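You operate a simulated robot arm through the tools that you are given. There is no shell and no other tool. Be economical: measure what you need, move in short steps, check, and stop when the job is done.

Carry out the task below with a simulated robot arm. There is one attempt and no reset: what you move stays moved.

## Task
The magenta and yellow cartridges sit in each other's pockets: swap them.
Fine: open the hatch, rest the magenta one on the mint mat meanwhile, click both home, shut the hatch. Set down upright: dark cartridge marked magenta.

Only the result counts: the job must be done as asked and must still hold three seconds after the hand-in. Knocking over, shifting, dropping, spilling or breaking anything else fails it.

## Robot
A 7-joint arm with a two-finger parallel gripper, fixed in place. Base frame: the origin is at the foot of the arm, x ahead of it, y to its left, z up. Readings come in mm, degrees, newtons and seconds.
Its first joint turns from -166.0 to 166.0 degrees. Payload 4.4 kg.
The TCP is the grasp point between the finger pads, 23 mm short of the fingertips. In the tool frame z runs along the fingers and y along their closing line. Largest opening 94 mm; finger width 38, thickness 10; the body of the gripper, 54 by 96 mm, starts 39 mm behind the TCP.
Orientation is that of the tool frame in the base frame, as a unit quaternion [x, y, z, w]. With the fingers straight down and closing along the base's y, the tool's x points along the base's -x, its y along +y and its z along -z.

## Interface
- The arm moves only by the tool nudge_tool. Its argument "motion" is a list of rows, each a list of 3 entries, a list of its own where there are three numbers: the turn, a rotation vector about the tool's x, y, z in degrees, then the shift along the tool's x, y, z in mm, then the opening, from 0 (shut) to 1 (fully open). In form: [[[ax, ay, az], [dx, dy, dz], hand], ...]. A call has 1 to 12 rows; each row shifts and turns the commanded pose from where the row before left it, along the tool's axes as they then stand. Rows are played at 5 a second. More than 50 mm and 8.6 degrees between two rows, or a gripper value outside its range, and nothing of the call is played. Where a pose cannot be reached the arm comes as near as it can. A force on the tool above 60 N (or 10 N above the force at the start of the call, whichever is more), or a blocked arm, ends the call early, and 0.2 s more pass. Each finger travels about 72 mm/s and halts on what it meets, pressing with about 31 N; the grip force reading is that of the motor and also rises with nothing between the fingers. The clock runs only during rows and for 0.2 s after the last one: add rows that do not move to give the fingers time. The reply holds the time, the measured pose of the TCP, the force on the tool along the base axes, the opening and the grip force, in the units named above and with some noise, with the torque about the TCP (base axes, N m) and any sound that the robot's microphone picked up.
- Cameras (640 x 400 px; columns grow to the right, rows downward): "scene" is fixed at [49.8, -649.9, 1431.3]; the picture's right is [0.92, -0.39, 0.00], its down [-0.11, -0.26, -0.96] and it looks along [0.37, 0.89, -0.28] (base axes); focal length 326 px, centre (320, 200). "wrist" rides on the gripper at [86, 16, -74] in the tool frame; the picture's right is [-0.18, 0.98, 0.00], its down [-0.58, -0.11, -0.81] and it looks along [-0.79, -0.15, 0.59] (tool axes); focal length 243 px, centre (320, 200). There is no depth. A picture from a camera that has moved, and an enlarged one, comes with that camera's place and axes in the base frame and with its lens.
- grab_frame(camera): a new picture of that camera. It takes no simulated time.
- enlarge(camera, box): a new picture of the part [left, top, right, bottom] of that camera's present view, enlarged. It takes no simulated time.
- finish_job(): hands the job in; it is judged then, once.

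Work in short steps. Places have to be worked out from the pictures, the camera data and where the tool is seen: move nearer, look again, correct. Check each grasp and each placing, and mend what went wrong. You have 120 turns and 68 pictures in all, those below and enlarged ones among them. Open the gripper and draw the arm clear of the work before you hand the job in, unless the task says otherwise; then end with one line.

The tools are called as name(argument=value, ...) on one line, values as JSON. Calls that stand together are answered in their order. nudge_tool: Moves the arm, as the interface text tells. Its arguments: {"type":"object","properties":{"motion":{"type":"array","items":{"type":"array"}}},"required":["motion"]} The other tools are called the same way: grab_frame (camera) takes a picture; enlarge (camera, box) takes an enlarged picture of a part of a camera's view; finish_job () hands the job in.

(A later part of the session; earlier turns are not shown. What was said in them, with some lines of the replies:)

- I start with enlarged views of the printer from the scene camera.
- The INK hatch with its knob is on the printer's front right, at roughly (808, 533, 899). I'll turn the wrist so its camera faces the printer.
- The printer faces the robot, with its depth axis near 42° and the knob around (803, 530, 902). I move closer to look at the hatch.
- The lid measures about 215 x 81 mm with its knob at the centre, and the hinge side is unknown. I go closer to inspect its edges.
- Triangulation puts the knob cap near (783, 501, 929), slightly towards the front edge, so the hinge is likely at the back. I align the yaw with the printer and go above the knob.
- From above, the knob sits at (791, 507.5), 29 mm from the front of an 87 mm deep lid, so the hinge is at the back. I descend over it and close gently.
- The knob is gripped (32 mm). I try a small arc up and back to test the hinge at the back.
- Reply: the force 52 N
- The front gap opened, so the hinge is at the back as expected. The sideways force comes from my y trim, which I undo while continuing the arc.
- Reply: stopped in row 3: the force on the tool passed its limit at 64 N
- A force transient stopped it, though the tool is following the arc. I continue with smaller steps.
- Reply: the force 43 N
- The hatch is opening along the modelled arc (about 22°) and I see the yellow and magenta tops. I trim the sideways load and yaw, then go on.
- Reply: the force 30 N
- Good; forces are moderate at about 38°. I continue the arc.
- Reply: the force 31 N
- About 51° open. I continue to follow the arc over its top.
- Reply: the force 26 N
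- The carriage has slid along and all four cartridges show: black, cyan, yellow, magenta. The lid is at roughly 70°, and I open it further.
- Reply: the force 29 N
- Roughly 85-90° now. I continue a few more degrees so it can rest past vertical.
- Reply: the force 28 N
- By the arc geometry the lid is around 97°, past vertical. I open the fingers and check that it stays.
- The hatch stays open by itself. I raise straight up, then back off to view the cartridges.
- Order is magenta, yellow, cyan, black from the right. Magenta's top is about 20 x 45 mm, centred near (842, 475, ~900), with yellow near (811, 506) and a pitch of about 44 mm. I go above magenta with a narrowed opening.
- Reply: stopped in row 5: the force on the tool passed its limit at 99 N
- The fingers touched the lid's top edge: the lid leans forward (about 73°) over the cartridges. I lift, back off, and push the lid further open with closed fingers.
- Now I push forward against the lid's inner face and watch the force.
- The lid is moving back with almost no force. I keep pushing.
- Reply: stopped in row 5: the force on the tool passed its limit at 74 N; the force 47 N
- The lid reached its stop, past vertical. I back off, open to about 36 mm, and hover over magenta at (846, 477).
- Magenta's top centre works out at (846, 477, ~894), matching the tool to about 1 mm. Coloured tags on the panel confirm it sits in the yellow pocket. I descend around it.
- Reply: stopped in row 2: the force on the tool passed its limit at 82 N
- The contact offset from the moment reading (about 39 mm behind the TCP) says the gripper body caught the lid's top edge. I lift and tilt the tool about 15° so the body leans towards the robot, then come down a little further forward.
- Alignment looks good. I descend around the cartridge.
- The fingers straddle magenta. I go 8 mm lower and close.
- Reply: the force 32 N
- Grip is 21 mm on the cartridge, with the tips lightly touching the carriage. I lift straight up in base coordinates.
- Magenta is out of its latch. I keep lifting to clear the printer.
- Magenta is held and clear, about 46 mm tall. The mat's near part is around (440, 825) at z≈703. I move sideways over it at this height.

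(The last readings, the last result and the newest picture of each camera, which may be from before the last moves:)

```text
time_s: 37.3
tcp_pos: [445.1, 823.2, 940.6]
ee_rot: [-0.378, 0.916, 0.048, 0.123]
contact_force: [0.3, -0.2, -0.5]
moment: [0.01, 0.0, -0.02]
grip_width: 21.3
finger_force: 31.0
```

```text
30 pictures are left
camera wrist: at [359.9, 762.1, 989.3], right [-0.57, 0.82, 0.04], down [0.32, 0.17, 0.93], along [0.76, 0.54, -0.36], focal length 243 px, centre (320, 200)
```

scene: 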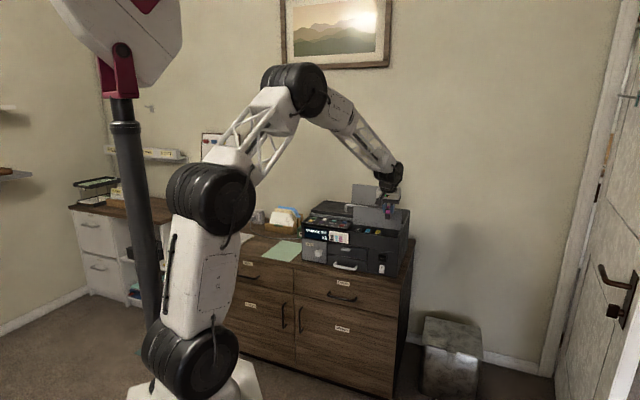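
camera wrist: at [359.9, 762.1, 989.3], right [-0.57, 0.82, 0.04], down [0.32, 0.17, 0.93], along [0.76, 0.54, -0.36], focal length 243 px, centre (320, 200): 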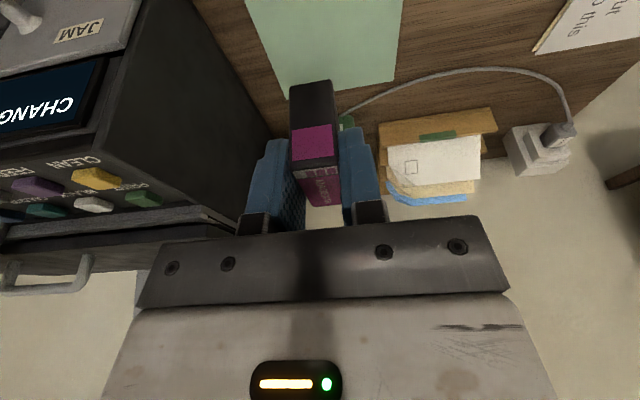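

The mat axis confirms the TCP is over it; I go 18 mm deeper for margin and descend in stages.

nudge_tool(motion=[[[0, 0, 0], [-17.4, 0, 4.4], 0.05], [[0, 0, 0], [10.3, 0, 40.5], 0.05], [[0, 0, 0], [10.3, 0, 40.5], 0.05], [[0, 0, 0], [10.3, 0, 40.5], 0.05], [[0, 0, 0], [10.3, 0, 40.5], 0.05], [[0, 0, 0], [0, 0, 0], 0.05]])

grab_frame(camera="wrist")

enlarge(camera="scene", box=[250, 215, 320, 265])

```text
time_s: 38.7
tcp_pos: [459.4, 837.9, 772.4]
ee_rot: [-0.379, 0.916, 0.048, 0.124]
contact_force: [0.4, 0.0, 0.2]
moment: [0.0, 0.03, 0.01]
grip_width: 21.0
finger_force: 30.7
```

```text
29 pictures are left
camera wrist: at [374.1, 776.7, 821.0], right [-0.57, 0.82, 0.04], down [0.32, 0.17, 0.93], along [0.76, 0.54, -0.36], focal length 243 px, centre (320, 200)
```

wrist: 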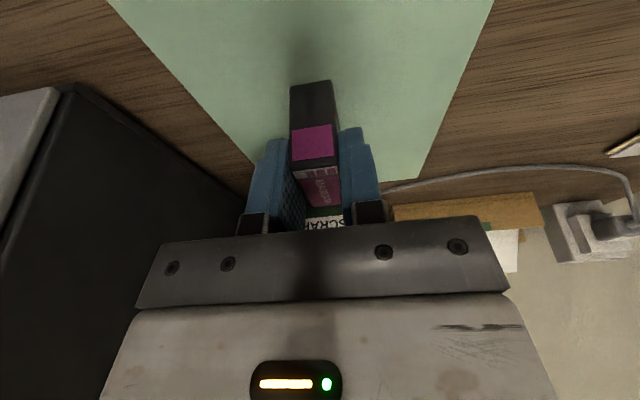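

```text
8.00 times, centred on (285, 240) of scene
camera zoom: at [49.8, -649.9, 1431.3], right [0.92, -0.39, 0.0], down [-0.11, -0.26, -0.96], along [0.37, 0.89, -0.28], focal length 2608 px, centre (600, -120)
```

zoom: 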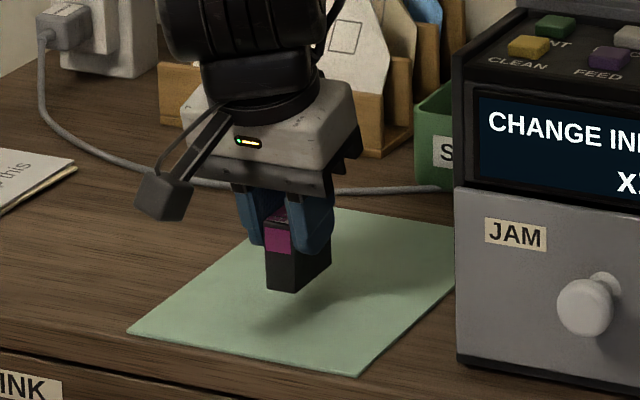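

It is over the mat with about 25 mm to go. I lower 18 mm, then 2 mm at a time until contact.

nudge_tool(motion=[[[0, 0, 0], [2.2, 0, 8.7], 0.05], [[0, 0, 0], [2.2, 0, 8.7], 0.05], [[0, 0, 0], [0.5, 0, 2], 0.05], [[0, 0, 0], [0.5, 0, 2], 0.05], [[0, 0, 0], [0, 0, 0], 0.05]])

```text
time_s: 39.9
tcp_pos: [461.6, 837.6, 752.5]
ee_rot: [-0.377, 0.917, 0.049, 0.124]
contact_force: [0.7, 0.0, -0.3]
moment: [0.0, -0.01, 0.0]
grip_width: 21.1
finger_force: 31.0
```

nudge_tool(motion=[[[0, 0, 0], [0.5, 0, 1.9], 0.05], [[0, 0, 0], [0.5, 0, 1.9], 0.05], [[0, 0, 0], [0, 0, 0], 0.05]])

```text
time_s: 40.7
tcp_pos: [462.2, 838.6, 750.7]
ee_rot: [-0.377, 0.916, 0.049, 0.125]
contact_force: [3.4, 1.9, 25.3]
moment: [0.12, -0.09, -0.03]
grip_width: 21.2
finger_force: 31.0
```

The cartridge touches the mat (25 N). I open and retreat straight up, then look.

nudge_tool(motion=[[[0, 0, 0], [0, 0, 0], 0.2], [[0, 0, 0], [0, 0, 0], 0.4], [[0, 0, 0], [0, 0, 0], 0.4], [[0, 0, 0], [-5, 0, -19.4], 0.4], [[0, 0, 0], [-5, 0, -19.4], 0.4], [[0, 0, 0], [-10, 0, -38.8], 0.4], [[0, 0, 0], [-12, 0, -46], 0.4], [[0, 0, 0], [0, 0, 0], 0.4]])

grab_frame(camera="wrist")

enlarge(camera="scene", box=[250, 215, 320, 265])

```text
time_s: 42.5
tcp_pos: [459.0, 838.1, 875.4]
ee_rot: [-0.378, 0.916, 0.048, 0.123]
contact_force: [-0.1, -0.4, 0.4]
moment: [-0.01, 0.0, 0.0]
grip_width: 37.8
finger_force: 0.0
```

```text
27 pictures are left
camera wrist: at [374.7, 776.8, 924.8], right [-0.57, 0.82, 0.04], down [0.32, 0.17, 0.93], along [0.76, 0.54, -0.36], focal length 243 px, centre (320, 200)
```

wrist: 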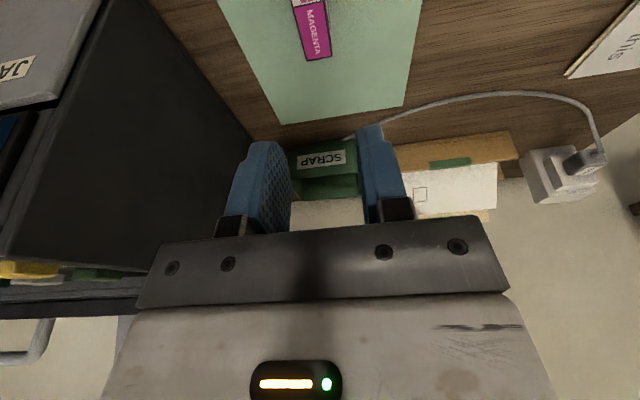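

```text
8.00 times, centred on (285, 240) of scene
camera zoom: at [49.8, -649.9, 1431.3], right [0.92, -0.39, 0.0], down [-0.11, -0.26, -0.96], along [0.37, 0.89, -0.28], focal length 2608 px, centre (600, -120)
```

zoom: 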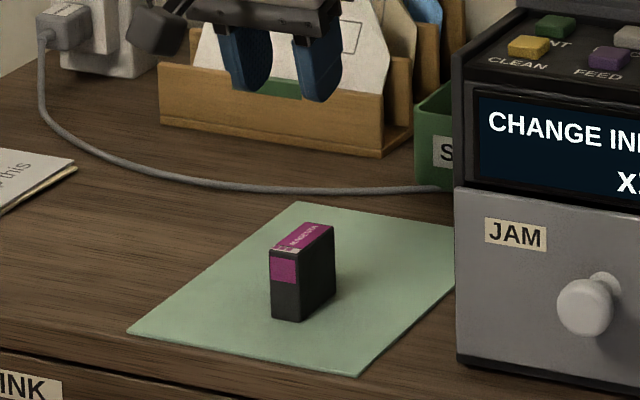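

Magenta stands upright on the mat. Now I go back over yellow at about (813, 506).

nudge_tool(motion=[[[0, 0, 0], [-11, 0, -43], 0.4], [[0, 0, 0], [-11, 0, -43], 0.4], [[0, 0, 0], [-10.5, 0, -41], 0.4], [[0, 0, 0], [0, -44, 0], 0.4], [[0, 0, 0], [0, -44, 0], 0.4], [[0, 0, 0], [0, -44, 0], 0.4], [[0, 0, 0], [0, -44, 0], 0.4], [[0, 0, 0], [0, -44, 0], 0.4], [[0, 0, 0], [0, -44, 0], 0.4], [[0, 0, 0], [0, -44, 0], 0.4], [[0, 0, 0], [0, -44, 0], 0.4], [[0, 0, 0], [0, -44, 0], 0.4]])

nudge_tool(motion=[[[0, 0, 0], [0, -44, 0], 0.4], [[0, 0, 0], [0, -44, 0], 0.4], [[0, 0, 0], [-12, 0, 3], 0.4], [[0, 0, 0], [0, 0, 0], 0.4]])

enlarge(camera="scene", box=[345, 195, 415, 245])

```text
time_s: 45.1
tcp_pos: [736.8, 554.1, 1008.7]
ee_rot: [-0.377, 0.917, 0.048, 0.124]
contact_force: [0.0, -0.7, -0.3]
moment: [0.03, 0.02, 0.02]
grip_width: 37.4
finger_force: 0.0
```

```text
time_s: 46.1
tcp_pos: [806.6, 501.5, 1010.4]
ee_rot: [-0.377, 0.917, 0.049, 0.124]
contact_force: [-0.7, -0.5, -1.1]
moment: [-0.01, -0.03, 0.0]
grip_width: 37.7
finger_force: 0.0
```

```text
8.00 times, centred on (380, 220) of scene
camera zoom: at [49.8, -649.9, 1431.3], right [0.92, -0.39, 0.0], down [-0.11, -0.26, -0.96], along [0.37, 0.89, -0.28], focal length 2608 px, centre (-160, 40)
```

zoom: 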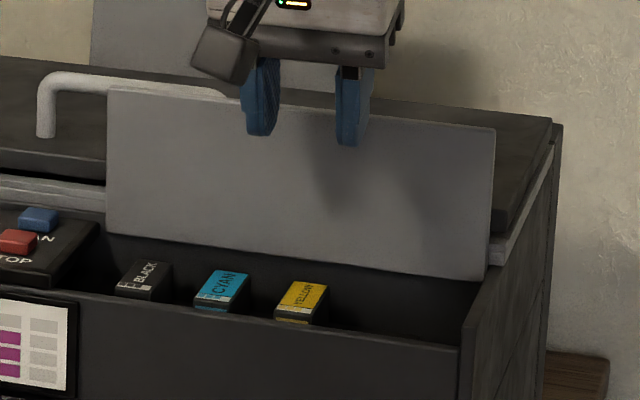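

I correct by 8 mm and descend to 935 for a check from the wrist.

nudge_tool(motion=[[[0, 0, 0], [-7.7, -1.4, 2], 0.4], [[0, 0, 0], [6.2, 0, 24.2], 0.4], [[0, 0, 0], [6.2, 0, 24.2], 0.4], [[0, 0, 0], [6.2, 0, 24.2], 0.4], [[0, 0, 0], [0, 0, 0], 0.4]])

grab_frame(camera="wrist")

```text
time_s: 47.3
tcp_pos: [814.5, 506.8, 933.2]
ee_rot: [-0.377, 0.916, 0.048, 0.125]
contact_force: [-0.2, -0.5, -0.1]
moment: [-0.01, -0.04, 0.02]
grip_width: 37.5
finger_force: 0.1
```

```text
24 pictures are left
camera wrist: at [729.7, 445.1, 982.2], right [-0.57, 0.82, 0.04], down [0.32, 0.17, 0.93], along [0.76, 0.54, -0.36], focal length 243 px, centre (320, 200)
```

wrist: 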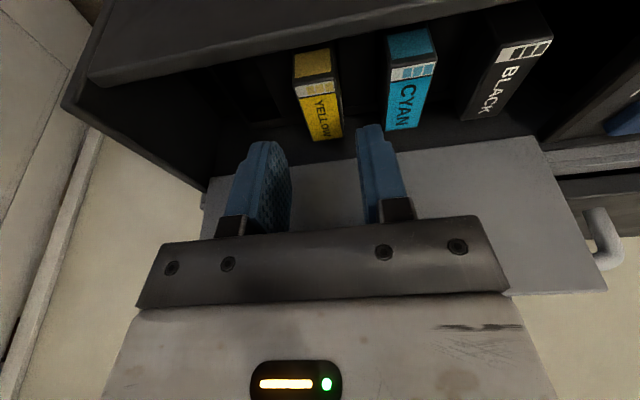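

The view matches the magenta approach apart from about 2 mm in y. I trim, descend and grip.

nudge_tool(motion=[[[0, 0, 0], [2.6, 2, 9.65], 0.4], [[0, 0, 0], [2.6, 0, 9.65], 0.4], [[0, 0, 0], [2.6, 0, 9.65], 0.4], [[0, 0, 0], [1.6, 0, 6.2], 0.4], [[0, 0, 0], [1.6, 0, 5.8], 0.4], [[0, 0, 0], [0, 0, 0], 0.4], [[0, 0, 0], [0, 0, 0], 0.1], [[0, 0, 0], [0, 0, 0], 0.05], [[0, 0, 0], [0, 0, 0], 0.05]])

```text
time_s: 49.3
tcp_pos: [813.0, 507.5, 891.9]
ee_rot: [-0.378, 0.917, 0.048, 0.123]
contact_force: [0.5, 0.0, -1.5]
moment: [0.0, -0.02, 0.01]
grip_width: 21.1
finger_force: 31.1
```

Yellow is gripped cleanly (21.1 mm, no side load) at TCP (813.0, 507.5, 891.9). I lift it out.

nudge_tool(motion=[[[0, 0, 0], [-1.2, 0, -4.8], 0.05], [[0, 0, 0], [-1.2, 0, -4.8], 0.05], [[0, 0, 0], [-1.2, 0, -4.8], 0.05], [[0, 0, 0], [-4.9, 0, -19.4], 0.05], [[0, 0, 0], [-4.9, 0, -19.4], 0.05], [[0, 0, 0], [-4, 0, -15], 0.05], [[0, 0, 0], [0, 0, 0], 0.05]])

grab_frame(camera="wrist")

```text
time_s: 50.9
tcp_pos: [812.9, 505.9, 962.1]
ee_rot: [-0.377, 0.916, 0.048, 0.124]
contact_force: [-0.4, -0.8, 0.3]
moment: [-0.02, -0.02, -0.02]
grip_width: 20.9
finger_force: 31.5
```

```text
23 pictures are left
camera wrist: at [727.8, 445.8, 1011.1], right [-0.57, 0.82, 0.04], down [0.32, 0.17, 0.93], along [0.76, 0.54, -0.36], focal length 243 px, centre (320, 200)
```

wrist: 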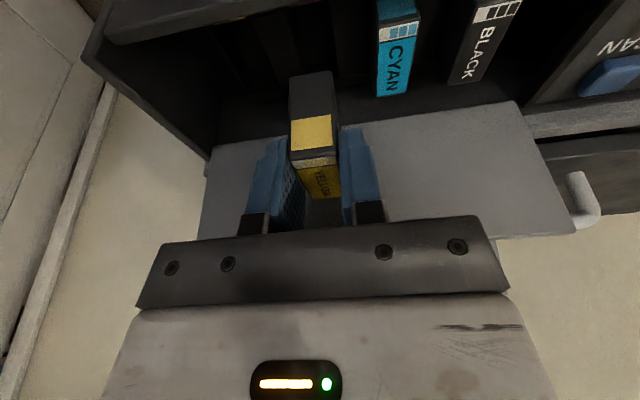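

Yellow is out and clear of the rim. I shift 45 mm to the right pocket and check the alignment.

nudge_tool(motion=[[[0, 0, 0], [0, -22.5, 0], 0.05], [[0, 0, 0], [0, -22.5, 0], 0.05], [[0, 0, 0], [0, 0, 0], 0.05], [[0, 0, 0], [0, 0, 0], 0.05]])

enlarge(camera="wrist", box=[200, 0, 440, 150])

enlarge(camera="scene", box=[365, 195, 421, 235])

```text
time_s: 51.9
tcp_pos: [844.0, 476.2, 961.5]
ee_rot: [-0.377, 0.917, 0.048, 0.124]
contact_force: [-0.1, 0.9, -0.8]
moment: [0.01, 0.0, 0.02]
grip_width: 21.2
finger_force: 30.9
```

```text
2.67 times, centred on (320, 75) of wrist
camera zoom: at [758.8, 414.5, 1011.1], right [-0.57, 0.82, 0.04], down [0.32, 0.17, 0.93], along [0.76, 0.54, -0.36], focal length 647 px, centre (320, 533)
```

zoom: 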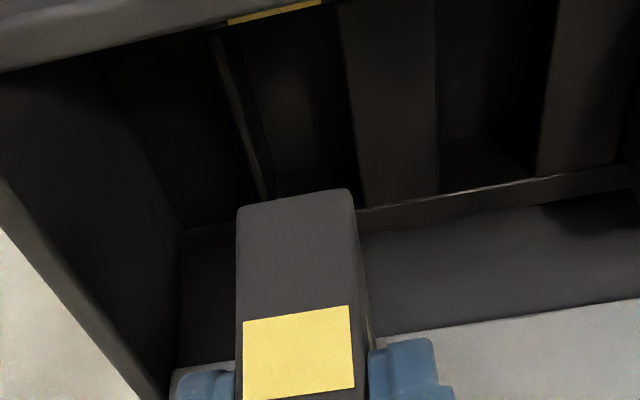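

```text
10.00 times, centred on (393, 215) of scene
camera zoom: at [49.8, -649.9, 1431.3], right [0.92, -0.39, 0.0], down [-0.11, -0.26, -0.96], along [0.37, 0.89, -0.28], focal length 3260 px, centre (-410, 50)
```

zoom: 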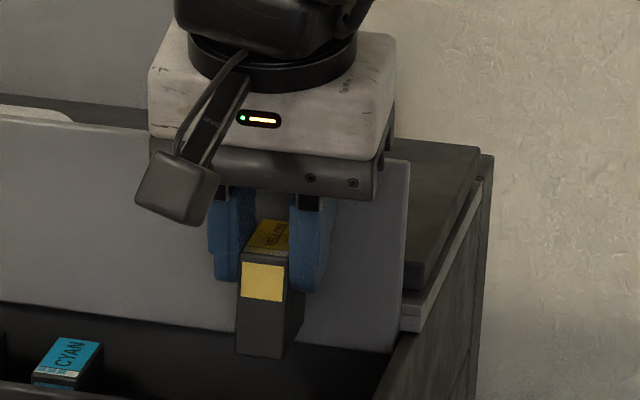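

The pocket centre reads about 1 mm further right, so I trim y by -1 and lower the cartridge in.

nudge_tool(motion=[[[0, 0, 0], [4, -1, 15], 0.05], [[0, 0, 0], [2.5, 0, 9.7], 0.05], [[0, 0, 0], [2.5, 0, 9.7], 0.05], [[0, 0, 0], [2.5, 0, 9.7], 0.05], [[0, 0, 0], [1.2, 0, 4.8], 0.05], [[0, 0, 0], [1.2, 0, 4.8], 0.05], [[0, 0, 0], [0, 0, 0], 0.05]])

```text
time_s: 53.5
tcp_pos: [844.4, 475.9, 906.7]
ee_rot: [-0.378, 0.916, 0.048, 0.123]
contact_force: [0.5, 0.0, -0.4]
moment: [0.01, -0.01, 0.01]
grip_width: 20.9
finger_force: 30.9
```

No contact so far, so it is entering freely. I continue down to the seat.

nudge_tool(motion=[[[0, 0, 0], [1, 0, 3.9], 0.05], [[0, 0, 0], [1, 0, 3.9], 0.05], [[0, 0, 0], [0.8, 0, 2.9], 0.05], [[0, 0, 0], [0.5, 0, 1.9], 0.05], [[0, 0, 0], [0.5, 0, 1.9], 0.05], [[0, 0, 0], [0.5, 0, 1.9], 0.05], [[0, 0, 0], [0, 0, 0], 0.05]])

```text
time_s: 55.1
tcp_pos: [846.2, 475.6, 893.5]
ee_rot: [-0.377, 0.916, 0.049, 0.125]
contact_force: [-9.1, -8.7, 20.9]
moment: [-0.15, 0.12, -0.01]
grip_width: 21.0
finger_force: 31.0
```

It meets resistance near the seat. I press further in small steps and listen for a click.

nudge_tool(motion=[[[0, 0, 0], [1.2, 0, 1], 0.05], [[0, 0, 0], [0.5, 0, 1.5], 0.05], [[0, 0, 0], [0.4, 0, 1.5], 0.05], [[0, 0, 0], [0, 0, 0], 0.05]])

```text
time_s: 56.1
tcp_pos: [845.5, 474.5, 888.0]
ee_rot: [-0.378, 0.916, 0.049, 0.124]
contact_force: [-5.4, -2.9, 38.4]
moment: [0.03, 0.33, -0.02]
grip_width: 21.3
finger_force: 31.2
```

It is down at 888 with 38 N, though no click was reported. I release, retreat up and look.

nudge_tool(motion=[[[0, 0, 0], [0, 0, 0], 0.2], [[0, 0, 0], [0, 0, 0], 0.4], [[0, 0, 0], [0, 0, 0], 0.4], [[0, 0, 0], [-2.5, 0, -9.7], 0.4], [[0, 0, 0], [-4.9, 0, -19.4], 0.4], [[0, 0, 0], [-4.9, 0, -19.4], 0.4], [[0, 0, 0], [0, 0, 0], 0.4]])

enlarge(camera="wrist", box=[200, 0, 440, 150])

enlarge(camera="scene", box=[340, 205, 410, 255])

```text
time_s: 57.7
tcp_pos: [844.9, 472.7, 935.6]
ee_rot: [-0.378, 0.916, 0.048, 0.123]
contact_force: [-0.7, -1.5, -0.6]
moment: [-0.01, 0.0, 0.04]
grip_width: 37.5
finger_force: 0.1
```

```text
2.67 times, centred on (320, 75) of wrist
camera zoom: at [759.3, 411.4, 984.6], right [-0.57, 0.82, 0.04], down [0.32, 0.17, 0.93], along [0.76, 0.54, -0.36], focal length 647 px, centre (320, 533)
```

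zoom: 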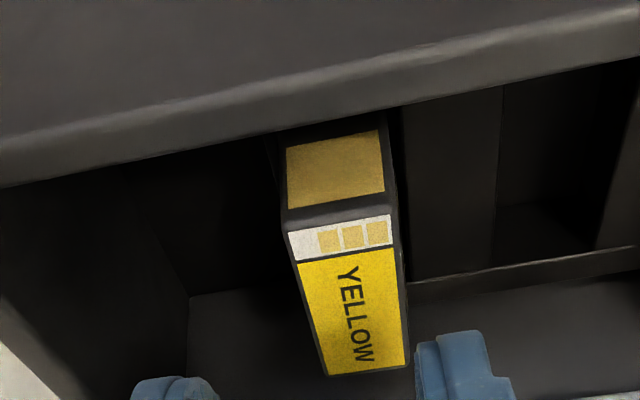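

```text
8.00 times, centred on (375, 230) of scene
camera zoom: at [49.8, -649.9, 1431.3], right [0.92, -0.39, 0.0], down [-0.11, -0.26, -0.96], along [0.37, 0.89, -0.28], focal length 2608 px, centre (-120, -40)
```

zoom: 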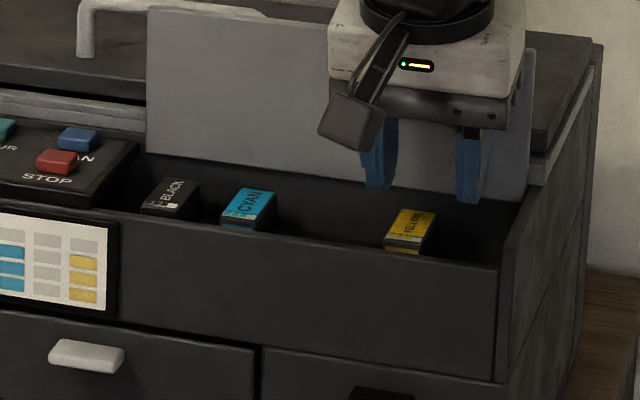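

Yellow sits level with the others and its swatches show on the display, though the whole carriage slid about 6 mm left as I released. I press yellow's top with closed fingers to be sure it is latched.

nudge_tool(motion=[[[0, 0, 0], [-5, 7.5, -1.3], 0.1], [[0, 0, 0], [0, 0, 0], 0], [[0, 0, 0], [0, 0, 0], 0], [[0, 0, 0], [2.5, 0, 9.6], 0], [[0, 0, 0], [0.5, 0, 2], 0], [[0, 0, 0], [0.5, 0, 2], 0], [[0, 0, 0], [0.5, 0, 2], 0], [[0, 0, 0], [0, 0, 0], 0]])

```text
time_s: 59.5
tcp_pos: [842.2, 481.1, 922.7]
ee_rot: [-0.377, 0.917, 0.047, 0.124]
contact_force: [-0.2, -0.4, -1.1]
moment: [-0.02, 0.0, -0.02]
grip_width: 0.0
finger_force: 31.0
```

nudge_tool(motion=[[[0, 0, 0], [0.5, 0, 1.9], 0], [[0, 0, 0], [0.5, 0, 1.9], 0], [[0, 0, 0], [0.5, 0, 1.9], 0], [[0, 0, 0], [0, 0, 0], 0]])

```text
time_s: 60.5
tcp_pos: [843.0, 481.8, 917.3]
ee_rot: [-0.377, 0.917, 0.048, 0.124]
contact_force: [0.8, -0.1, 1.1]
moment: [0.01, 0.0, 0.01]
grip_width: 0.0
finger_force: 30.8
```

No contact yet, so I continue in 2 mm steps.

nudge_tool(motion=[[[0, 0, 0], [0.5, 0, 1.9], 0], [[0, 0, 0], [0.5, 0, 1.9], 0], [[0, 0, 0], [0.5, 0, 1.9], 0], [[0, 0, 0], [0, 0, 0], 0]])

enlarge(camera="wrist", box=[200, 50, 440, 200])

```text
time_s: 61.5
tcp_pos: [842.9, 483.7, 913.5]
ee_rot: [-0.378, 0.916, 0.048, 0.125]
contact_force: [4.0, 3.8, 32.8]
moment: [-0.17, 0.2, -0.01]
grip_width: 0.0
finger_force: 30.7
```

```text
2.67 times, centred on (320, 125) of wrist
camera zoom: at [758.0, 421.5, 962.6], right [-0.57, 0.82, 0.04], down [0.32, 0.17, 0.93], along [0.76, 0.54, -0.36], focal length 647 px, centre (320, 400)
```

zoom: 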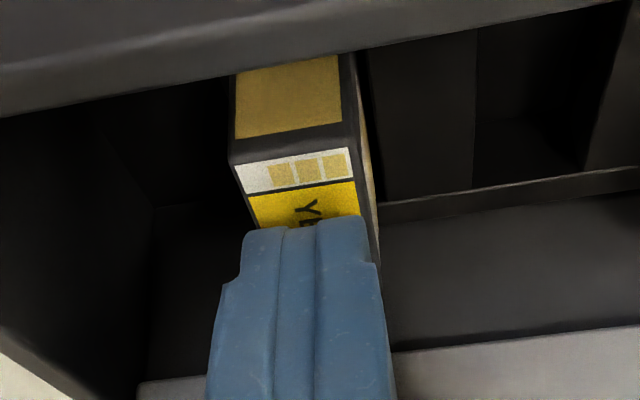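

Contact is at 33 N with the top near z 887. I press a little harder.

nudge_tool(motion=[[[0, 0, 0], [0.3, 0, 1], 0], [[0, 0, 0], [0.2, 0, 0.8], 0], [[0, 0, 0], [0, 0, 0], 0]])

```text
time_s: 62.2
tcp_pos: [843.3, 484.1, 916.1]
ee_rot: [-0.377, 0.916, 0.048, 0.126]
contact_force: [-2.1, -2.0, 11.8]
moment: [-0.13, 0.16, -0.02]
grip_width: 0.0
finger_force: 30.5
stopped in row 3: the force on the tool passed its limit at 62 N (the readings are from after the stop); the commanded pose is now the measured one
```

62 N with no further travel: yellow is firmly home. Next I return to magenta on the mat, rising first and then moving sideways.

nudge_tool(motion=[[[0, 0, 0], [-12.4, 0, -45.3], 0], [[0, 0, 0], [-12.4, 0, -45.3], 0.2], [[0, 0, 0], [20.9, 0, -5.7], 0.4], [[0, 0, 0], [0, 47, 0], 0.4], [[0, 0, 0], [0, 47, 0], 0.4], [[0, 0, 0], [0, 47, 0], 0.4], [[0, 0, 0], [0, 47, 0], 0.4], [[0, 0, 0], [0, 47, 0], 0.4], [[0, 0, 0], [0, 47, 0], 0.4], [[0, 0, 0], [0, 47, 0], 0.4], [[0, 0, 0], [0, 47, 0], 0.4], [[0, 0, 0], [0, 47, 0], 0.4]])

nudge_tool(motion=[[[0, 0, 0], [0, 48.5, 0], 0.4], [[0, 0, 0], [0, 48.5, 0], 0.4], [[0, 0, 0], [0, 0, 0], 0.4], [[0, 0, 0], [11.6, 0, 42.4], 0.4], [[0, 0, 0], [11.6, 0, 42.4], 0.4], [[0, 0, 0], [11.6, 0, 42.4], 0.4], [[0, 0, 0], [0, 0, 0], 0.4]])

grab_frame(camera="wrist")

```text
time_s: 64.8
tcp_pos: [526.5, 768.4, 1004.7]
ee_rot: [-0.377, 0.916, 0.048, 0.127]
contact_force: [-0.8, 0.5, -0.7]
moment: [-0.02, -0.05, 0.0]
grip_width: 37.5
finger_force: 0.0
```

```text
time_s: 66.4
tcp_pos: [462.5, 836.6, 871.7]
ee_rot: [-0.377, 0.916, 0.048, 0.127]
contact_force: [0.1, -0.8, 0.8]
moment: [0.0, 0.01, 0.04]
grip_width: 37.5
finger_force: 0.2
```

```text
17 pictures are left
camera wrist: at [377.2, 775.9, 920.2], right [-0.57, 0.82, 0.04], down [0.32, 0.17, 0.93], along [0.76, 0.54, -0.36], focal length 243 px, centre (320, 200)
```

wrist: 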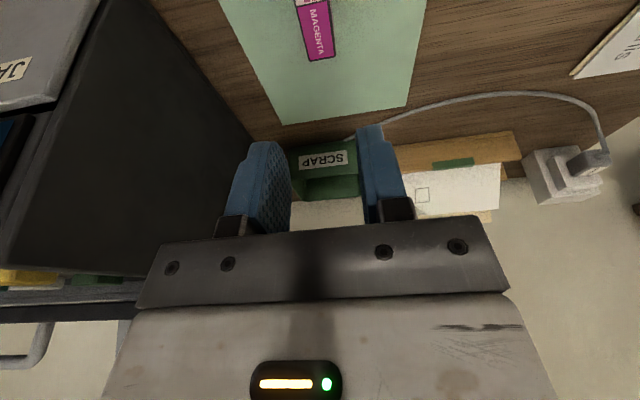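

Over magenta, I trim y by +2 and x by -1, then descend to the earlier grasp height and grip.

nudge_tool(motion=[[[0, 0, 0], [-1.2, 2, 0], 0.4], [[0, 0, 0], [10.6, 0, 38.6], 0.4], [[0, 0, 0], [8, 0, 29], 0.4], [[0, 0, 0], [5.3, 0, 19.3], 0.4], [[0, 0, 0], [4, 0, 14.5], 0.4], [[0, 0, 0], [3.4, 0, 12.5], 0.4], [[0, 0, 0], [0, 0, 0], 0.4]])

grab_frame(camera="wrist")

```text
time_s: 68.0
tcp_pos: [462.8, 837.7, 754.0]
ee_rot: [-0.378, 0.916, 0.048, 0.125]
contact_force: [1.2, -0.3, -0.1]
moment: [0.01, 0.05, -0.01]
grip_width: 37.6
finger_force: 0.1
```

```text
16 pictures are left
camera wrist: at [377.7, 777.1, 803.1], right [-0.57, 0.82, 0.04], down [0.32, 0.17, 0.93], along [0.76, 0.54, -0.36], focal length 243 px, centre (320, 200)
```

wrist: 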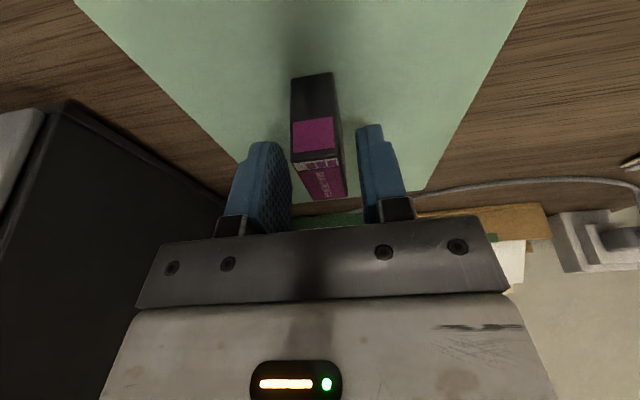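

Magenta is centred between the fingers, and I grip 3 mm higher than before. Then I lift.

nudge_tool(motion=[[[0, 0, 0], [0, 0, 0], 0.2], [[0, 0, 0], [0, 0, 0], 0.05], [[0, 0, 0], [0, 0, 0], 0.05], [[0, 0, 0], [-2.6, 0, -9.7], 0.05], [[0, 0, 0], [-10.6, 0, -38.6], 0.05], [[0, 0, 0], [-11.6, 0, -42.4], 0.05], [[0, 0, 0], [-11.6, 0, -42.4], 0.05], [[0, 0, 0], [-11.6, 0, -42.4], 0.05], [[0, 0, 0], [-11.6, 0, -42.4], 0.05], [[0, 0, 0], [-9, 0, -33], 0.05], [[0, 0, 0], [0, 0, 0], 0.05]])

```text
time_s: 70.4
tcp_pos: [458.7, 837.5, 1015.9]
ee_rot: [-0.378, 0.916, 0.048, 0.126]
contact_force: [-0.5, -0.9, -0.8]
moment: [-0.01, 0.02, 0.0]
grip_width: 21.1
finger_force: 31.4
```

Magenta is held. I move back to hover over the second pocket, estimated at TCP (808, 511) after the carriage shift.

nudge_tool(motion=[[[0, 0, 0], [0, -43.4, 0], 0.05], [[0, 0, 0], [0, -43.4, 0], 0.05], [[0, 0, 0], [0, -43.4, 0], 0.05], [[0, 0, 0], [0, -43.4, 0], 0.05], [[0, 0, 0], [0, -43.4, 0], 0.05], [[0, 0, 0], [0, -43.4, 0], 0.05], [[0, 0, 0], [0, -43.4, 0], 0.05], [[0, 0, 0], [0, -43.4, 0], 0.05], [[0, 0, 0], [0, -43.4, 0], 0.05], [[0, 0, 0], [0, -43.4, 0], 0.05], [[0, 0, 0], [0, -43.4, 0], 0.05]])

nudge_tool(motion=[[[0, 0, 0], [-18.4, 0, 5], 0.05], [[0, 0, 0], [7, 0, 25.5], 0.05], [[0, 0, 0], [7, 0, 25.5], 0.05], [[0, 0, 0], [0, 0, 0], 0.05], [[0, 0, 0], [0, 0, 0], 0.05]])

enlarge(camera="wrist", box=[160, 0, 480, 200])

enlarge(camera="scene", box=[340, 205, 410, 255])

```text
time_s: 72.8
tcp_pos: [796.7, 499.2, 1017.2]
ee_rot: [-0.378, 0.916, 0.05, 0.126]
contact_force: [-0.4, 0.1, -1.0]
moment: [0.01, 0.03, -0.01]
grip_width: 21.0
finger_force: 30.9
```

```text
time_s: 74.0
tcp_pos: [809.3, 516.1, 964.5]
ee_rot: [-0.378, 0.916, 0.048, 0.127]
contact_force: [0.8, 0.2, -0.3]
moment: [0.01, 0.03, 0.01]
grip_width: 21.1
finger_force: 30.8
```

```text
2.00 times, centred on (320, 100) of wrist
camera zoom: at [724.8, 453.4, 1012.5], right [-0.57, 0.82, 0.04], down [0.32, 0.17, 0.93], along [0.76, 0.54, -0.36], focal length 485 px, centre (320, 400)
```

zoom: 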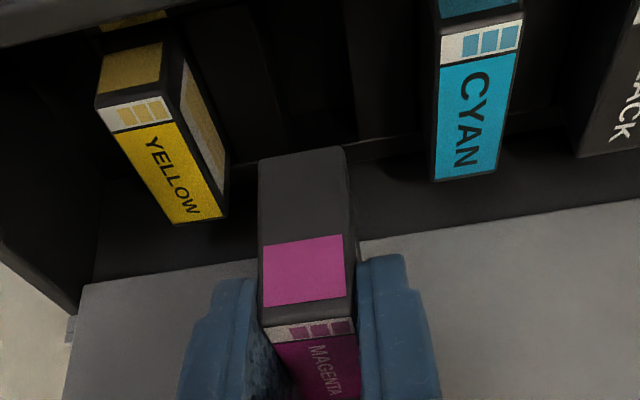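

```text
8.00 times, centred on (375, 230) of scene
camera zoom: at [49.8, -649.9, 1431.3], right [0.92, -0.39, 0.0], down [-0.11, -0.26, -0.96], along [0.37, 0.89, -0.28], focal length 2608 px, centre (-120, -40)
```

zoom: 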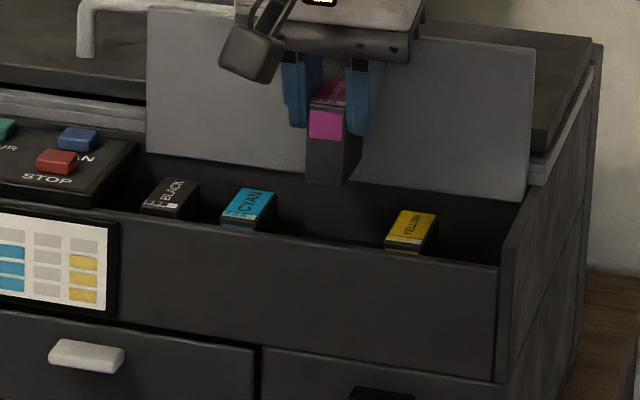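

The pocket centre is at W≈-203.4 from three estimates, against the TCP's -201.9 and a depth 4 mm too far. I trim both, lower partway and re-read.

nudge_tool(motion=[[[0, 0, 0], [3.9, -1.6, -1], 0.05], [[0, 0, 0], [5.3, 0, 19.3], 0.05], [[0, 0, 0], [5.3, 0, 19.3], 0.05], [[0, 0, 0], [0, 0, 0], 0.05], [[0, 0, 0], [0, 0, 0], 0.05], [[0, 0, 0], [0, 0, 0], 0.05]])

enlarge(camera="wrist", box=[200, 0, 440, 150])

```text
time_s: 75.4
tcp_pos: [807.7, 510.2, 922.4]
ee_rot: [-0.379, 0.916, 0.048, 0.126]
contact_force: [-0.8, 0.3, -0.5]
moment: [0.02, 0.0, 0.01]
grip_width: 21.0
finger_force: 31.2
```

```text
2.67 times, centred on (320, 75) of wrist
camera zoom: at [723.8, 448.4, 971.5], right [-0.57, 0.82, 0.04], down [0.32, 0.17, 0.93], along [0.76, 0.54, -0.36], focal length 647 px, centre (320, 533)
```

zoom: 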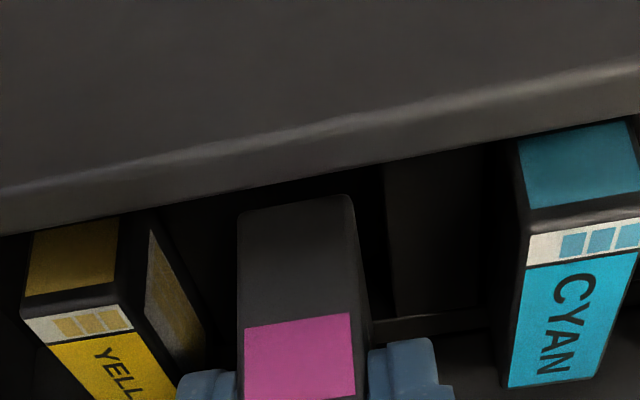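

The second reading suggests splitting the difference, so y goes +0.8. The carriage also slides freely. I lower into the pocket.

nudge_tool(motion=[[[0, 0, 0], [1.3, 0.8, 4.8], 0.05], [[0, 0, 0], [1.3, 0, 4.8], 0.05], [[0, 0, 0], [1.3, 0, 4.8], 0.05], [[0, 0, 0], [1, 0, 3.9], 0.05], [[0, 0, 0], [0, 0, 0], 0.05]])

```text
time_s: 76.6
tcp_pos: [808.7, 510.7, 907.1]
ee_rot: [-0.378, 0.916, 0.048, 0.127]
contact_force: [3.5, 4.7, 24.0]
moment: [-0.02, -0.31, 0.11]
grip_width: 21.4
finger_force: 31.1
```

It touches at 24 N, and the moment places the contact on the right edge, so the cartridge must go left. I lift 4 mm, shift +1.5 and retry.

nudge_tool(motion=[[[0, 0, 0], [-1.5, 0, -5.5], 0.05], [[0, 0, 0], [0, 1.5, 0], 0.05], [[0, 0, 0], [1, 0, 3.9], 0.05], [[0, 0, 0], [0.5, 0, 1.9], 0.05], [[0, 0, 0], [0.5, 0, 1.9], 0.05], [[0, 0, 0], [0, 0, 0], 0.05]])

```text
time_s: 78.0
tcp_pos: [808.8, 510.8, 905.2]
ee_rot: [-0.378, 0.916, 0.049, 0.128]
contact_force: [3.9, 4.1, 24.2]
moment: [-0.06, -0.38, 0.04]
grip_width: 21.5
finger_force: 30.6
```

The contact is still on the right edge. I shift another +2 left and retry.

nudge_tool(motion=[[[0, 0, 0], [-1.6, 0, -5.8], 0.05], [[0, 0, 0], [0, 2, 0], 0.05], [[0, 0, 0], [1, 0, 3.9], 0.05], [[0, 0, 0], [0.5, 0, 1.9], 0.05], [[0, 0, 0], [0.5, 0, 1.9], 0.05], [[0, 0, 0], [0, 0, 0], 0.05]])

```text
time_s: 79.4
tcp_pos: [806.3, 513.1, 902.0]
ee_rot: [-0.378, 0.916, 0.049, 0.126]
contact_force: [0.8, 0.0, 0.2]
moment: [-0.01, -0.03, 0.0]
grip_width: 20.9
finger_force: 30.9
```

It slipped in with no force at 902. I continue down to the seat.

nudge_tool(motion=[[[0, 0, 0], [0.8, 0, 2.9], 0.05], [[0, 0, 0], [0.8, 0, 2.9], 0.05], [[0, 0, 0], [0.5, 0, 1.9], 0.05], [[0, 0, 0], [0.5, 0, 1.9], 0.05], [[0, 0, 0], [0.5, 0, 1.9], 0.05], [[0, 0, 0], [0, 0, 0], 0.05]])

```text
time_s: 80.8
tcp_pos: [806.7, 513.7, 888.1]
ee_rot: [-0.378, 0.916, 0.048, 0.126]
contact_force: [-0.9, 0.2, -1.7]
moment: [-0.01, -0.01, 0.01]
grip_width: 21.1
finger_force: 31.3
```

At 888 with essentially no force. I push another 2-3 mm to feel the bottom.

nudge_tool(motion=[[[0, 0, 0], [0.5, 0, 1.9], 0.05], [[0, 0, 0], [0.3, 0, 1], 0.05], [[0, 0, 0], [0, 0, 0], 0.05]])

```text
time_s: 81.6
tcp_pos: [807.7, 515.1, 887.9]
ee_rot: [-0.378, 0.916, 0.049, 0.127]
contact_force: [-3.7, -4.4, 17.4]
moment: [-0.11, 0.49, -0.02]
grip_width: 21.1
finger_force: 31.1
```

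Bottomed out. I relieve the press first so the opening fingers don't drag the carriage, then release, rise and look.

nudge_tool(motion=[[[0, 0, 0], [-0.5, 0, -2], 0.05], [[0, 0, 0], [0, 0, 0], 0.2], [[0, 0, 0], [0, 0, 0], 0.36], [[0, 0, 0], [0, 0, 0], 0.36], [[0, 0, 0], [-2.6, 0, -9.7], 0.36], [[0, 0, 0], [-5.3, 0, -19.3], 0.36], [[0, 0, 0], [-5.3, 0, -19.3], 0.36], [[0, 0, 0], [0, 0, 0], 0.36]])

enlarge(camera="wrist", box=[160, 0, 480, 200])

enlarge(camera="scene", box=[330, 205, 400, 255])

```text
time_s: 83.4
tcp_pos: [805.5, 512.3, 938.2]
ee_rot: [-0.378, 0.916, 0.049, 0.126]
contact_force: [0.4, 0.1, 0.6]
moment: [0.01, 0.0, 0.0]
grip_width: 33.8
finger_force: 0.1
```

```text
2.00 times, centred on (320, 100) of wrist
camera zoom: at [720.5, 450.9, 986.4], right [-0.57, 0.82, 0.04], down [0.32, 0.17, 0.93], along [0.76, 0.54, -0.36], focal length 485 px, centre (320, 400)
```

zoom: 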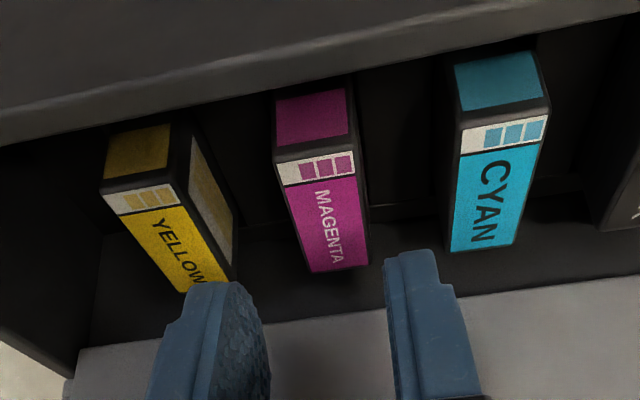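

```text
8.00 times, centred on (365, 230) of scene
camera zoom: at [49.8, -649.9, 1431.3], right [0.92, -0.39, 0.0], down [-0.11, -0.26, -0.96], along [0.37, 0.89, -0.28], focal length 2608 px, centre (-40, -40)
```

zoom: 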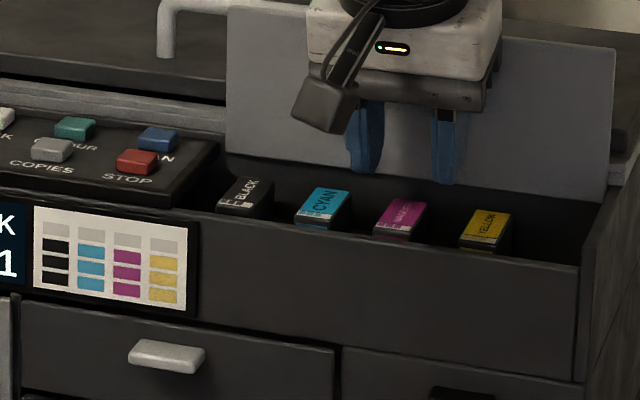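

The display now shows all four inks. I press magenta's top as I did for yellow, to confirm it is home and compare heights.

nudge_tool(motion=[[[0, 0, 0], [-5, 2.5, -1.3], 0.1], [[0, 0, 0], [0, 0, 0], 0], [[0, 0, 0], [0, 0, 0], 0], [[0, 0, 0], [2.6, 0, 9.6], 0], [[0, 0, 0], [2.2, 0, 8.2], 0], [[0, 0, 0], [0.5, 0, 2], 0], [[0, 0, 0], [0.5, 0, 2], 0], [[0, 0, 0], [0, 0, 0], 0]])

```text
time_s: 85.2
tcp_pos: [808.3, 518.2, 918.1]
ee_rot: [-0.378, 0.916, 0.049, 0.127]
contact_force: [0.4, 0.2, -0.6]
moment: [0.03, 0.03, -0.01]
grip_width: 0.0
finger_force: 31.7
```

nudge_tool(motion=[[[0, 0, 0], [0.5, 0, 1.9], 0], [[0, 0, 0], [0.5, 0, 1.9], 0], [[0, 0, 0], [0.5, 0, 1.9], 0], [[0, 0, 0], [0, 0, 0], 0]])

```text
time_s: 86.2
tcp_pos: [807.8, 517.9, 913.4]
ee_rot: [-0.378, 0.916, 0.049, 0.126]
contact_force: [-0.4, -2.6, 11.3]
moment: [-0.15, 0.09, 0.02]
grip_width: 0.0
finger_force: 31.3
```

Contact is at the same height as yellow. I press more.

nudge_tool(motion=[[[0, 0, 0], [0.4, 0, 1.5], 0], [[0, 0, 0], [0.3, 0, 1], 0], [[0, 0, 0], [0, 0, 0], 0]])

```text
time_s: 87.0
tcp_pos: [807.9, 518.1, 913.6]
ee_rot: [-0.378, 0.915, 0.049, 0.129]
contact_force: [-9.6, -9.9, 48.4]
moment: [-0.7, 0.67, 0.03]
grip_width: 0.3
finger_force: 30.5
```

Magenta is solidly home (48 N, no travel). Next I shut the hatch: rise, untilt, and move above and behind the lid on its right half, away from the knob.

nudge_tool(motion=[[[0, 0, 0], [-10.6, 0, -38.6], 0], [[0, 0, 0], [-10.6, 0, -38.6], 0], [[0, 0, 0], [-11.6, 0, -42.4], 0], [[0, 7.6, 0], [0, 0, 0], 0], [[0, 7.6, 0], [0, 0, 0], 0], [[0, 0, 0], [0, -40, 0], 0], [[0, 0, 0], [0, 0, 0], 0]])

grab_frame(camera="wrist")

```text
time_s: 88.6
tcp_pos: [834.8, 488.7, 1034.4]
ee_rot: [-0.381, 0.925, -0.002, 0.003]
contact_force: [0.5, -0.6, -0.2]
moment: [-0.01, -0.02, 0.0]
grip_width: 0.0
finger_force: 31.2
```

```text
10 pictures are left
camera wrist: at [761.1, 439.0, 1107.7], right [-0.56, 0.83, -0.01], down [0.48, 0.33, 0.81], along [0.67, 0.45, -0.59], focal length 243 px, centre (320, 200)
```

wrist: 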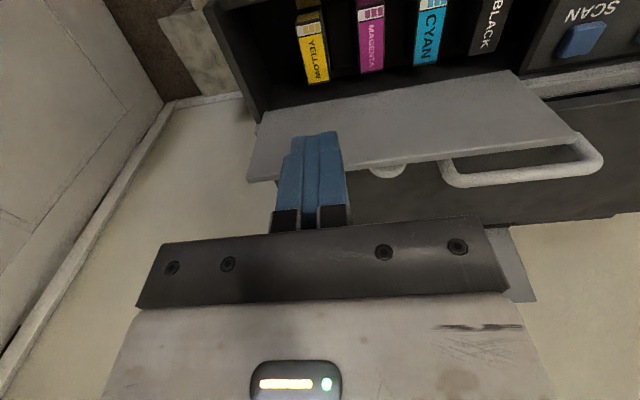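

The lid's top edge is at D≈977, upright. I pass over it to D≈1010 and dip 50 mm behind it.

nudge_tool(motion=[[[0, 0, 0], [-25, 0, 0], 0], [[0, 0, 0], [-25, 0, 0], 0], [[0, 0, 0], [-24, 0, 0], 0], [[0, 0, 0], [0, 0, 0], 0], [[0, 0, 0], [0, 0, 20], 0], [[0, 0, 0], [0, 0, 20], 0], [[0, 0, 0], [0, 0, 10], 0], [[0, 0, 0], [0, 0, 0], 0]])

```text
time_s: 90.4
tcp_pos: [888.6, 541.1, 984.0]
ee_rot: [-0.381, 0.925, -0.003, 0.004]
contact_force: [0.6, 0.9, 0.0]
moment: [0.0, 0.03, 0.0]
grip_width: 0.2
finger_force: 30.6
```

I pull the lid towards the robot.

nudge_tool(motion=[[[0, 0, 0], [10, 0, 0], 0], [[0, 0, 0], [8, 0, 0], 0], [[0, 0, 0], [8, 0, 0], 0], [[0, 0, 0], [8, 0, 0], 0], [[0, 0, 0], [8, 0, 0], 0], [[0, 0, 0], [8, 0, 0], 0], [[0, 0, 0], [0, 0, 0], 0]])

enlarge(camera="scene", box=[340, 190, 420, 240])

```text
time_s: 92.0
tcp_pos: [853.4, 506.7, 984.8]
ee_rot: [-0.381, 0.925, -0.002, 0.005]
contact_force: [0.1, -0.1, 0.1]
moment: [-0.02, 0.01, 0.0]
grip_width: 0.0
finger_force: 30.9
```

```text
8.00 times, centred on (380, 215) of scene
camera zoom: at [49.8, -649.9, 1431.3], right [0.92, -0.39, 0.0], down [-0.11, -0.26, -0.96], along [0.37, 0.89, -0.28], focal length 2608 px, centre (-160, 80)
```

zoom: 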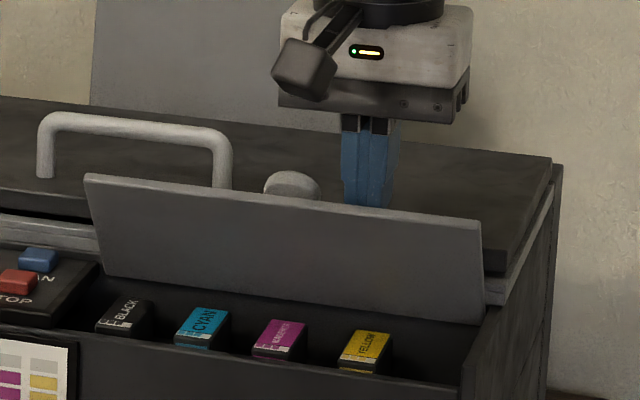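

The lid is following. I keep pulling while lowering gradually.

nudge_tool(motion=[[[0, 0, 0], [8, 0, 2], 0], [[0, 0, 0], [8, 0, 2], 0], [[0, 0, 0], [8, 0, 3], 0], [[0, 0, 0], [8, 0, 4], 0], [[0, 0, 0], [8, 0, 6], 0], [[0, 0, 0], [7, 0, 7], 0], [[0, 0, 0], [0, 0, 0], 0]])

enlarge(camera="scene", box=[340, 190, 420, 240])

```text
time_s: 93.6
tcp_pos: [819.5, 473.0, 959.3]
ee_rot: [-0.38, 0.925, -0.002, 0.004]
contact_force: [-0.2, 0.8, 0.5]
moment: [-0.02, 0.01, -0.04]
grip_width: 0.2
finger_force: 30.4
```

```text
8.00 times, centred on (380, 215) of scene
camera zoom: at [49.8, -649.9, 1431.3], right [0.92, -0.39, 0.0], down [-0.11, -0.26, -0.96], along [0.37, 0.89, -0.28], focal length 2608 px, centre (-160, 80)
```

zoom: 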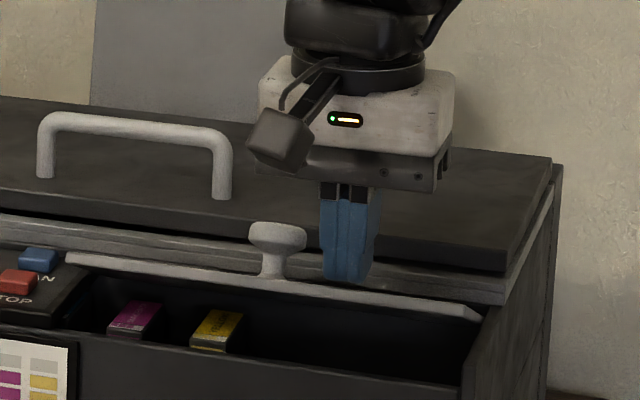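

The lid is mostly down and the carriage has slid back. I now push down on the lid to close it.

nudge_tool(motion=[[[0, 0, 0], [2, 0, 7], 0], [[0, 0, 0], [2, 0, 7], 0], [[0, 0, 0], [2, 0, 6], 0], [[0, 0, 0], [0, 0, 4], 0], [[0, 0, 0], [0, 0, 4], 0], [[0, 0, 0], [0, 0, 3], 0], [[0, 0, 0], [0, 0, 0], 0]])

enlarge(camera="scene", box=[340, 190, 420, 240])

```text
time_s: 95.2
tcp_pos: [816.1, 468.4, 928.1]
ee_rot: [-0.381, 0.924, -0.003, 0.004]
contact_force: [-1.2, 0.2, -0.3]
moment: [-0.01, -0.04, 0.01]
grip_width: 0.0
finger_force: 31.3
```

```text
8.00 times, centred on (380, 215) of scene
camera zoom: at [49.8, -649.9, 1431.3], right [0.92, -0.39, 0.0], down [-0.11, -0.26, -0.96], along [0.37, 0.89, -0.28], focal length 2608 px, centre (-160, 80)
```

zoom: 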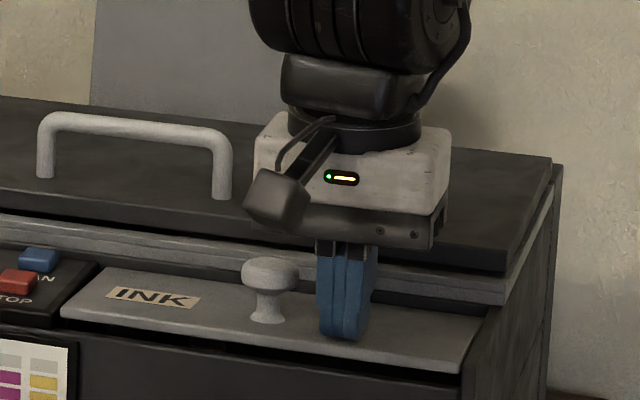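

Nearly shut, with a thin gap left at the front. I push the last millimetres until firm contact.

nudge_tool(motion=[[[0, 0, 0], [0, 0, 3], 0], [[0, 0, 0], [0, 0, 2.5], 0], [[0, 0, 0], [0, 0, 2.5], 0], [[0, 0, 0], [0, 0, 2], 0], [[0, 0, 0], [0, 0, 2], 0], [[0, 0, 0], [0, 0, 0], 0]])

```text
time_s: 96.6
tcp_pos: [815.2, 469.1, 920.9]
ee_rot: [-0.381, 0.925, -0.002, 0.006]
contact_force: [-21.1, -13.7, 55.0]
moment: [0.05, 0.27, 0.08]
grip_width: 0.0
finger_force: 30.7
```

Firm stop at 55 N. I lift off, retreat towards the robot and check.

nudge_tool(motion=[[[0, 0, 0], [0, 0, -10], 0], [[0, 0, 0], [0, 0, -40], 0], [[0, 0, 0], [0, 0, -45], 0.3], [[0, 0, 0], [45, 0, -20], 0.6], [[0, 0, 0], [45, 0, 0], 1], [[0, 0, 0], [45, 0, 0], 1], [[0, 0, 0], [45, 0, 0], 1], [[0, 0, 0], [0, 0, 0], 1]])

enlarge(camera="scene", box=[290, 190, 420, 270])

grab_frame(camera="wrist")

```text
time_s: 98.4
tcp_pos: [686.1, 342.7, 1030.2]
ee_rot: [-0.381, 0.925, -0.002, 0.003]
contact_force: [-1.3, 0.8, 0.0]
moment: [0.06, 0.01, 0.01]
grip_width: 93.9
finger_force: 0.0
```

```text
4.92 times, centred on (355, 230) of scene
camera zoom: at [49.8, -649.9, 1431.3], right [0.92, -0.39, 0.0], down [-0.11, -0.26, -0.96], along [0.37, 0.89, -0.28], focal length 1605 px, centre (148, 52)
```

zoom: 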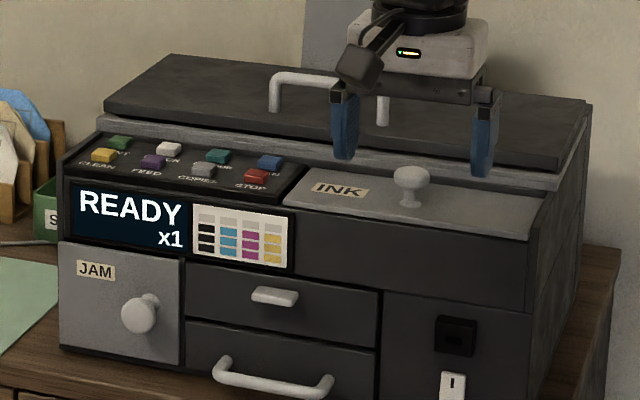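

```text
5 pictures are left
camera wrist: at [611.9, 292.5, 1103.8], right [-0.56, 0.83, -0.01], down [0.48, 0.33, 0.81], along [0.67, 0.45, -0.59], focal length 243 px, centre (320, 200)
```

wrist: 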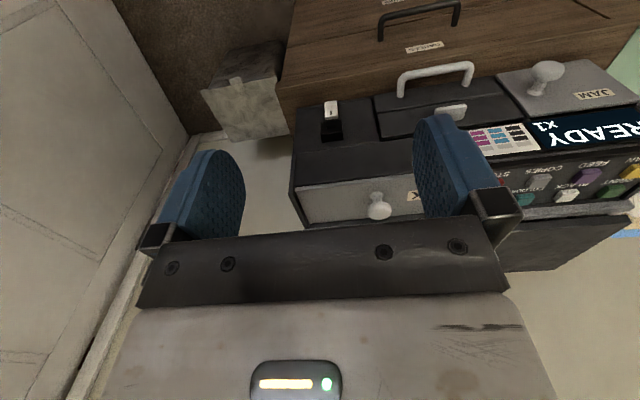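

The printer reads READY, the hatch is shut, and the gripper is open and clear of the work. I hand the job in.

finish_job()

```text
The job is handed in.
```

The magenta and yellow cartridges are swapped and firmly seated, the hatch is shut, and the printer shows READY; the microphone picked up no click for either one.
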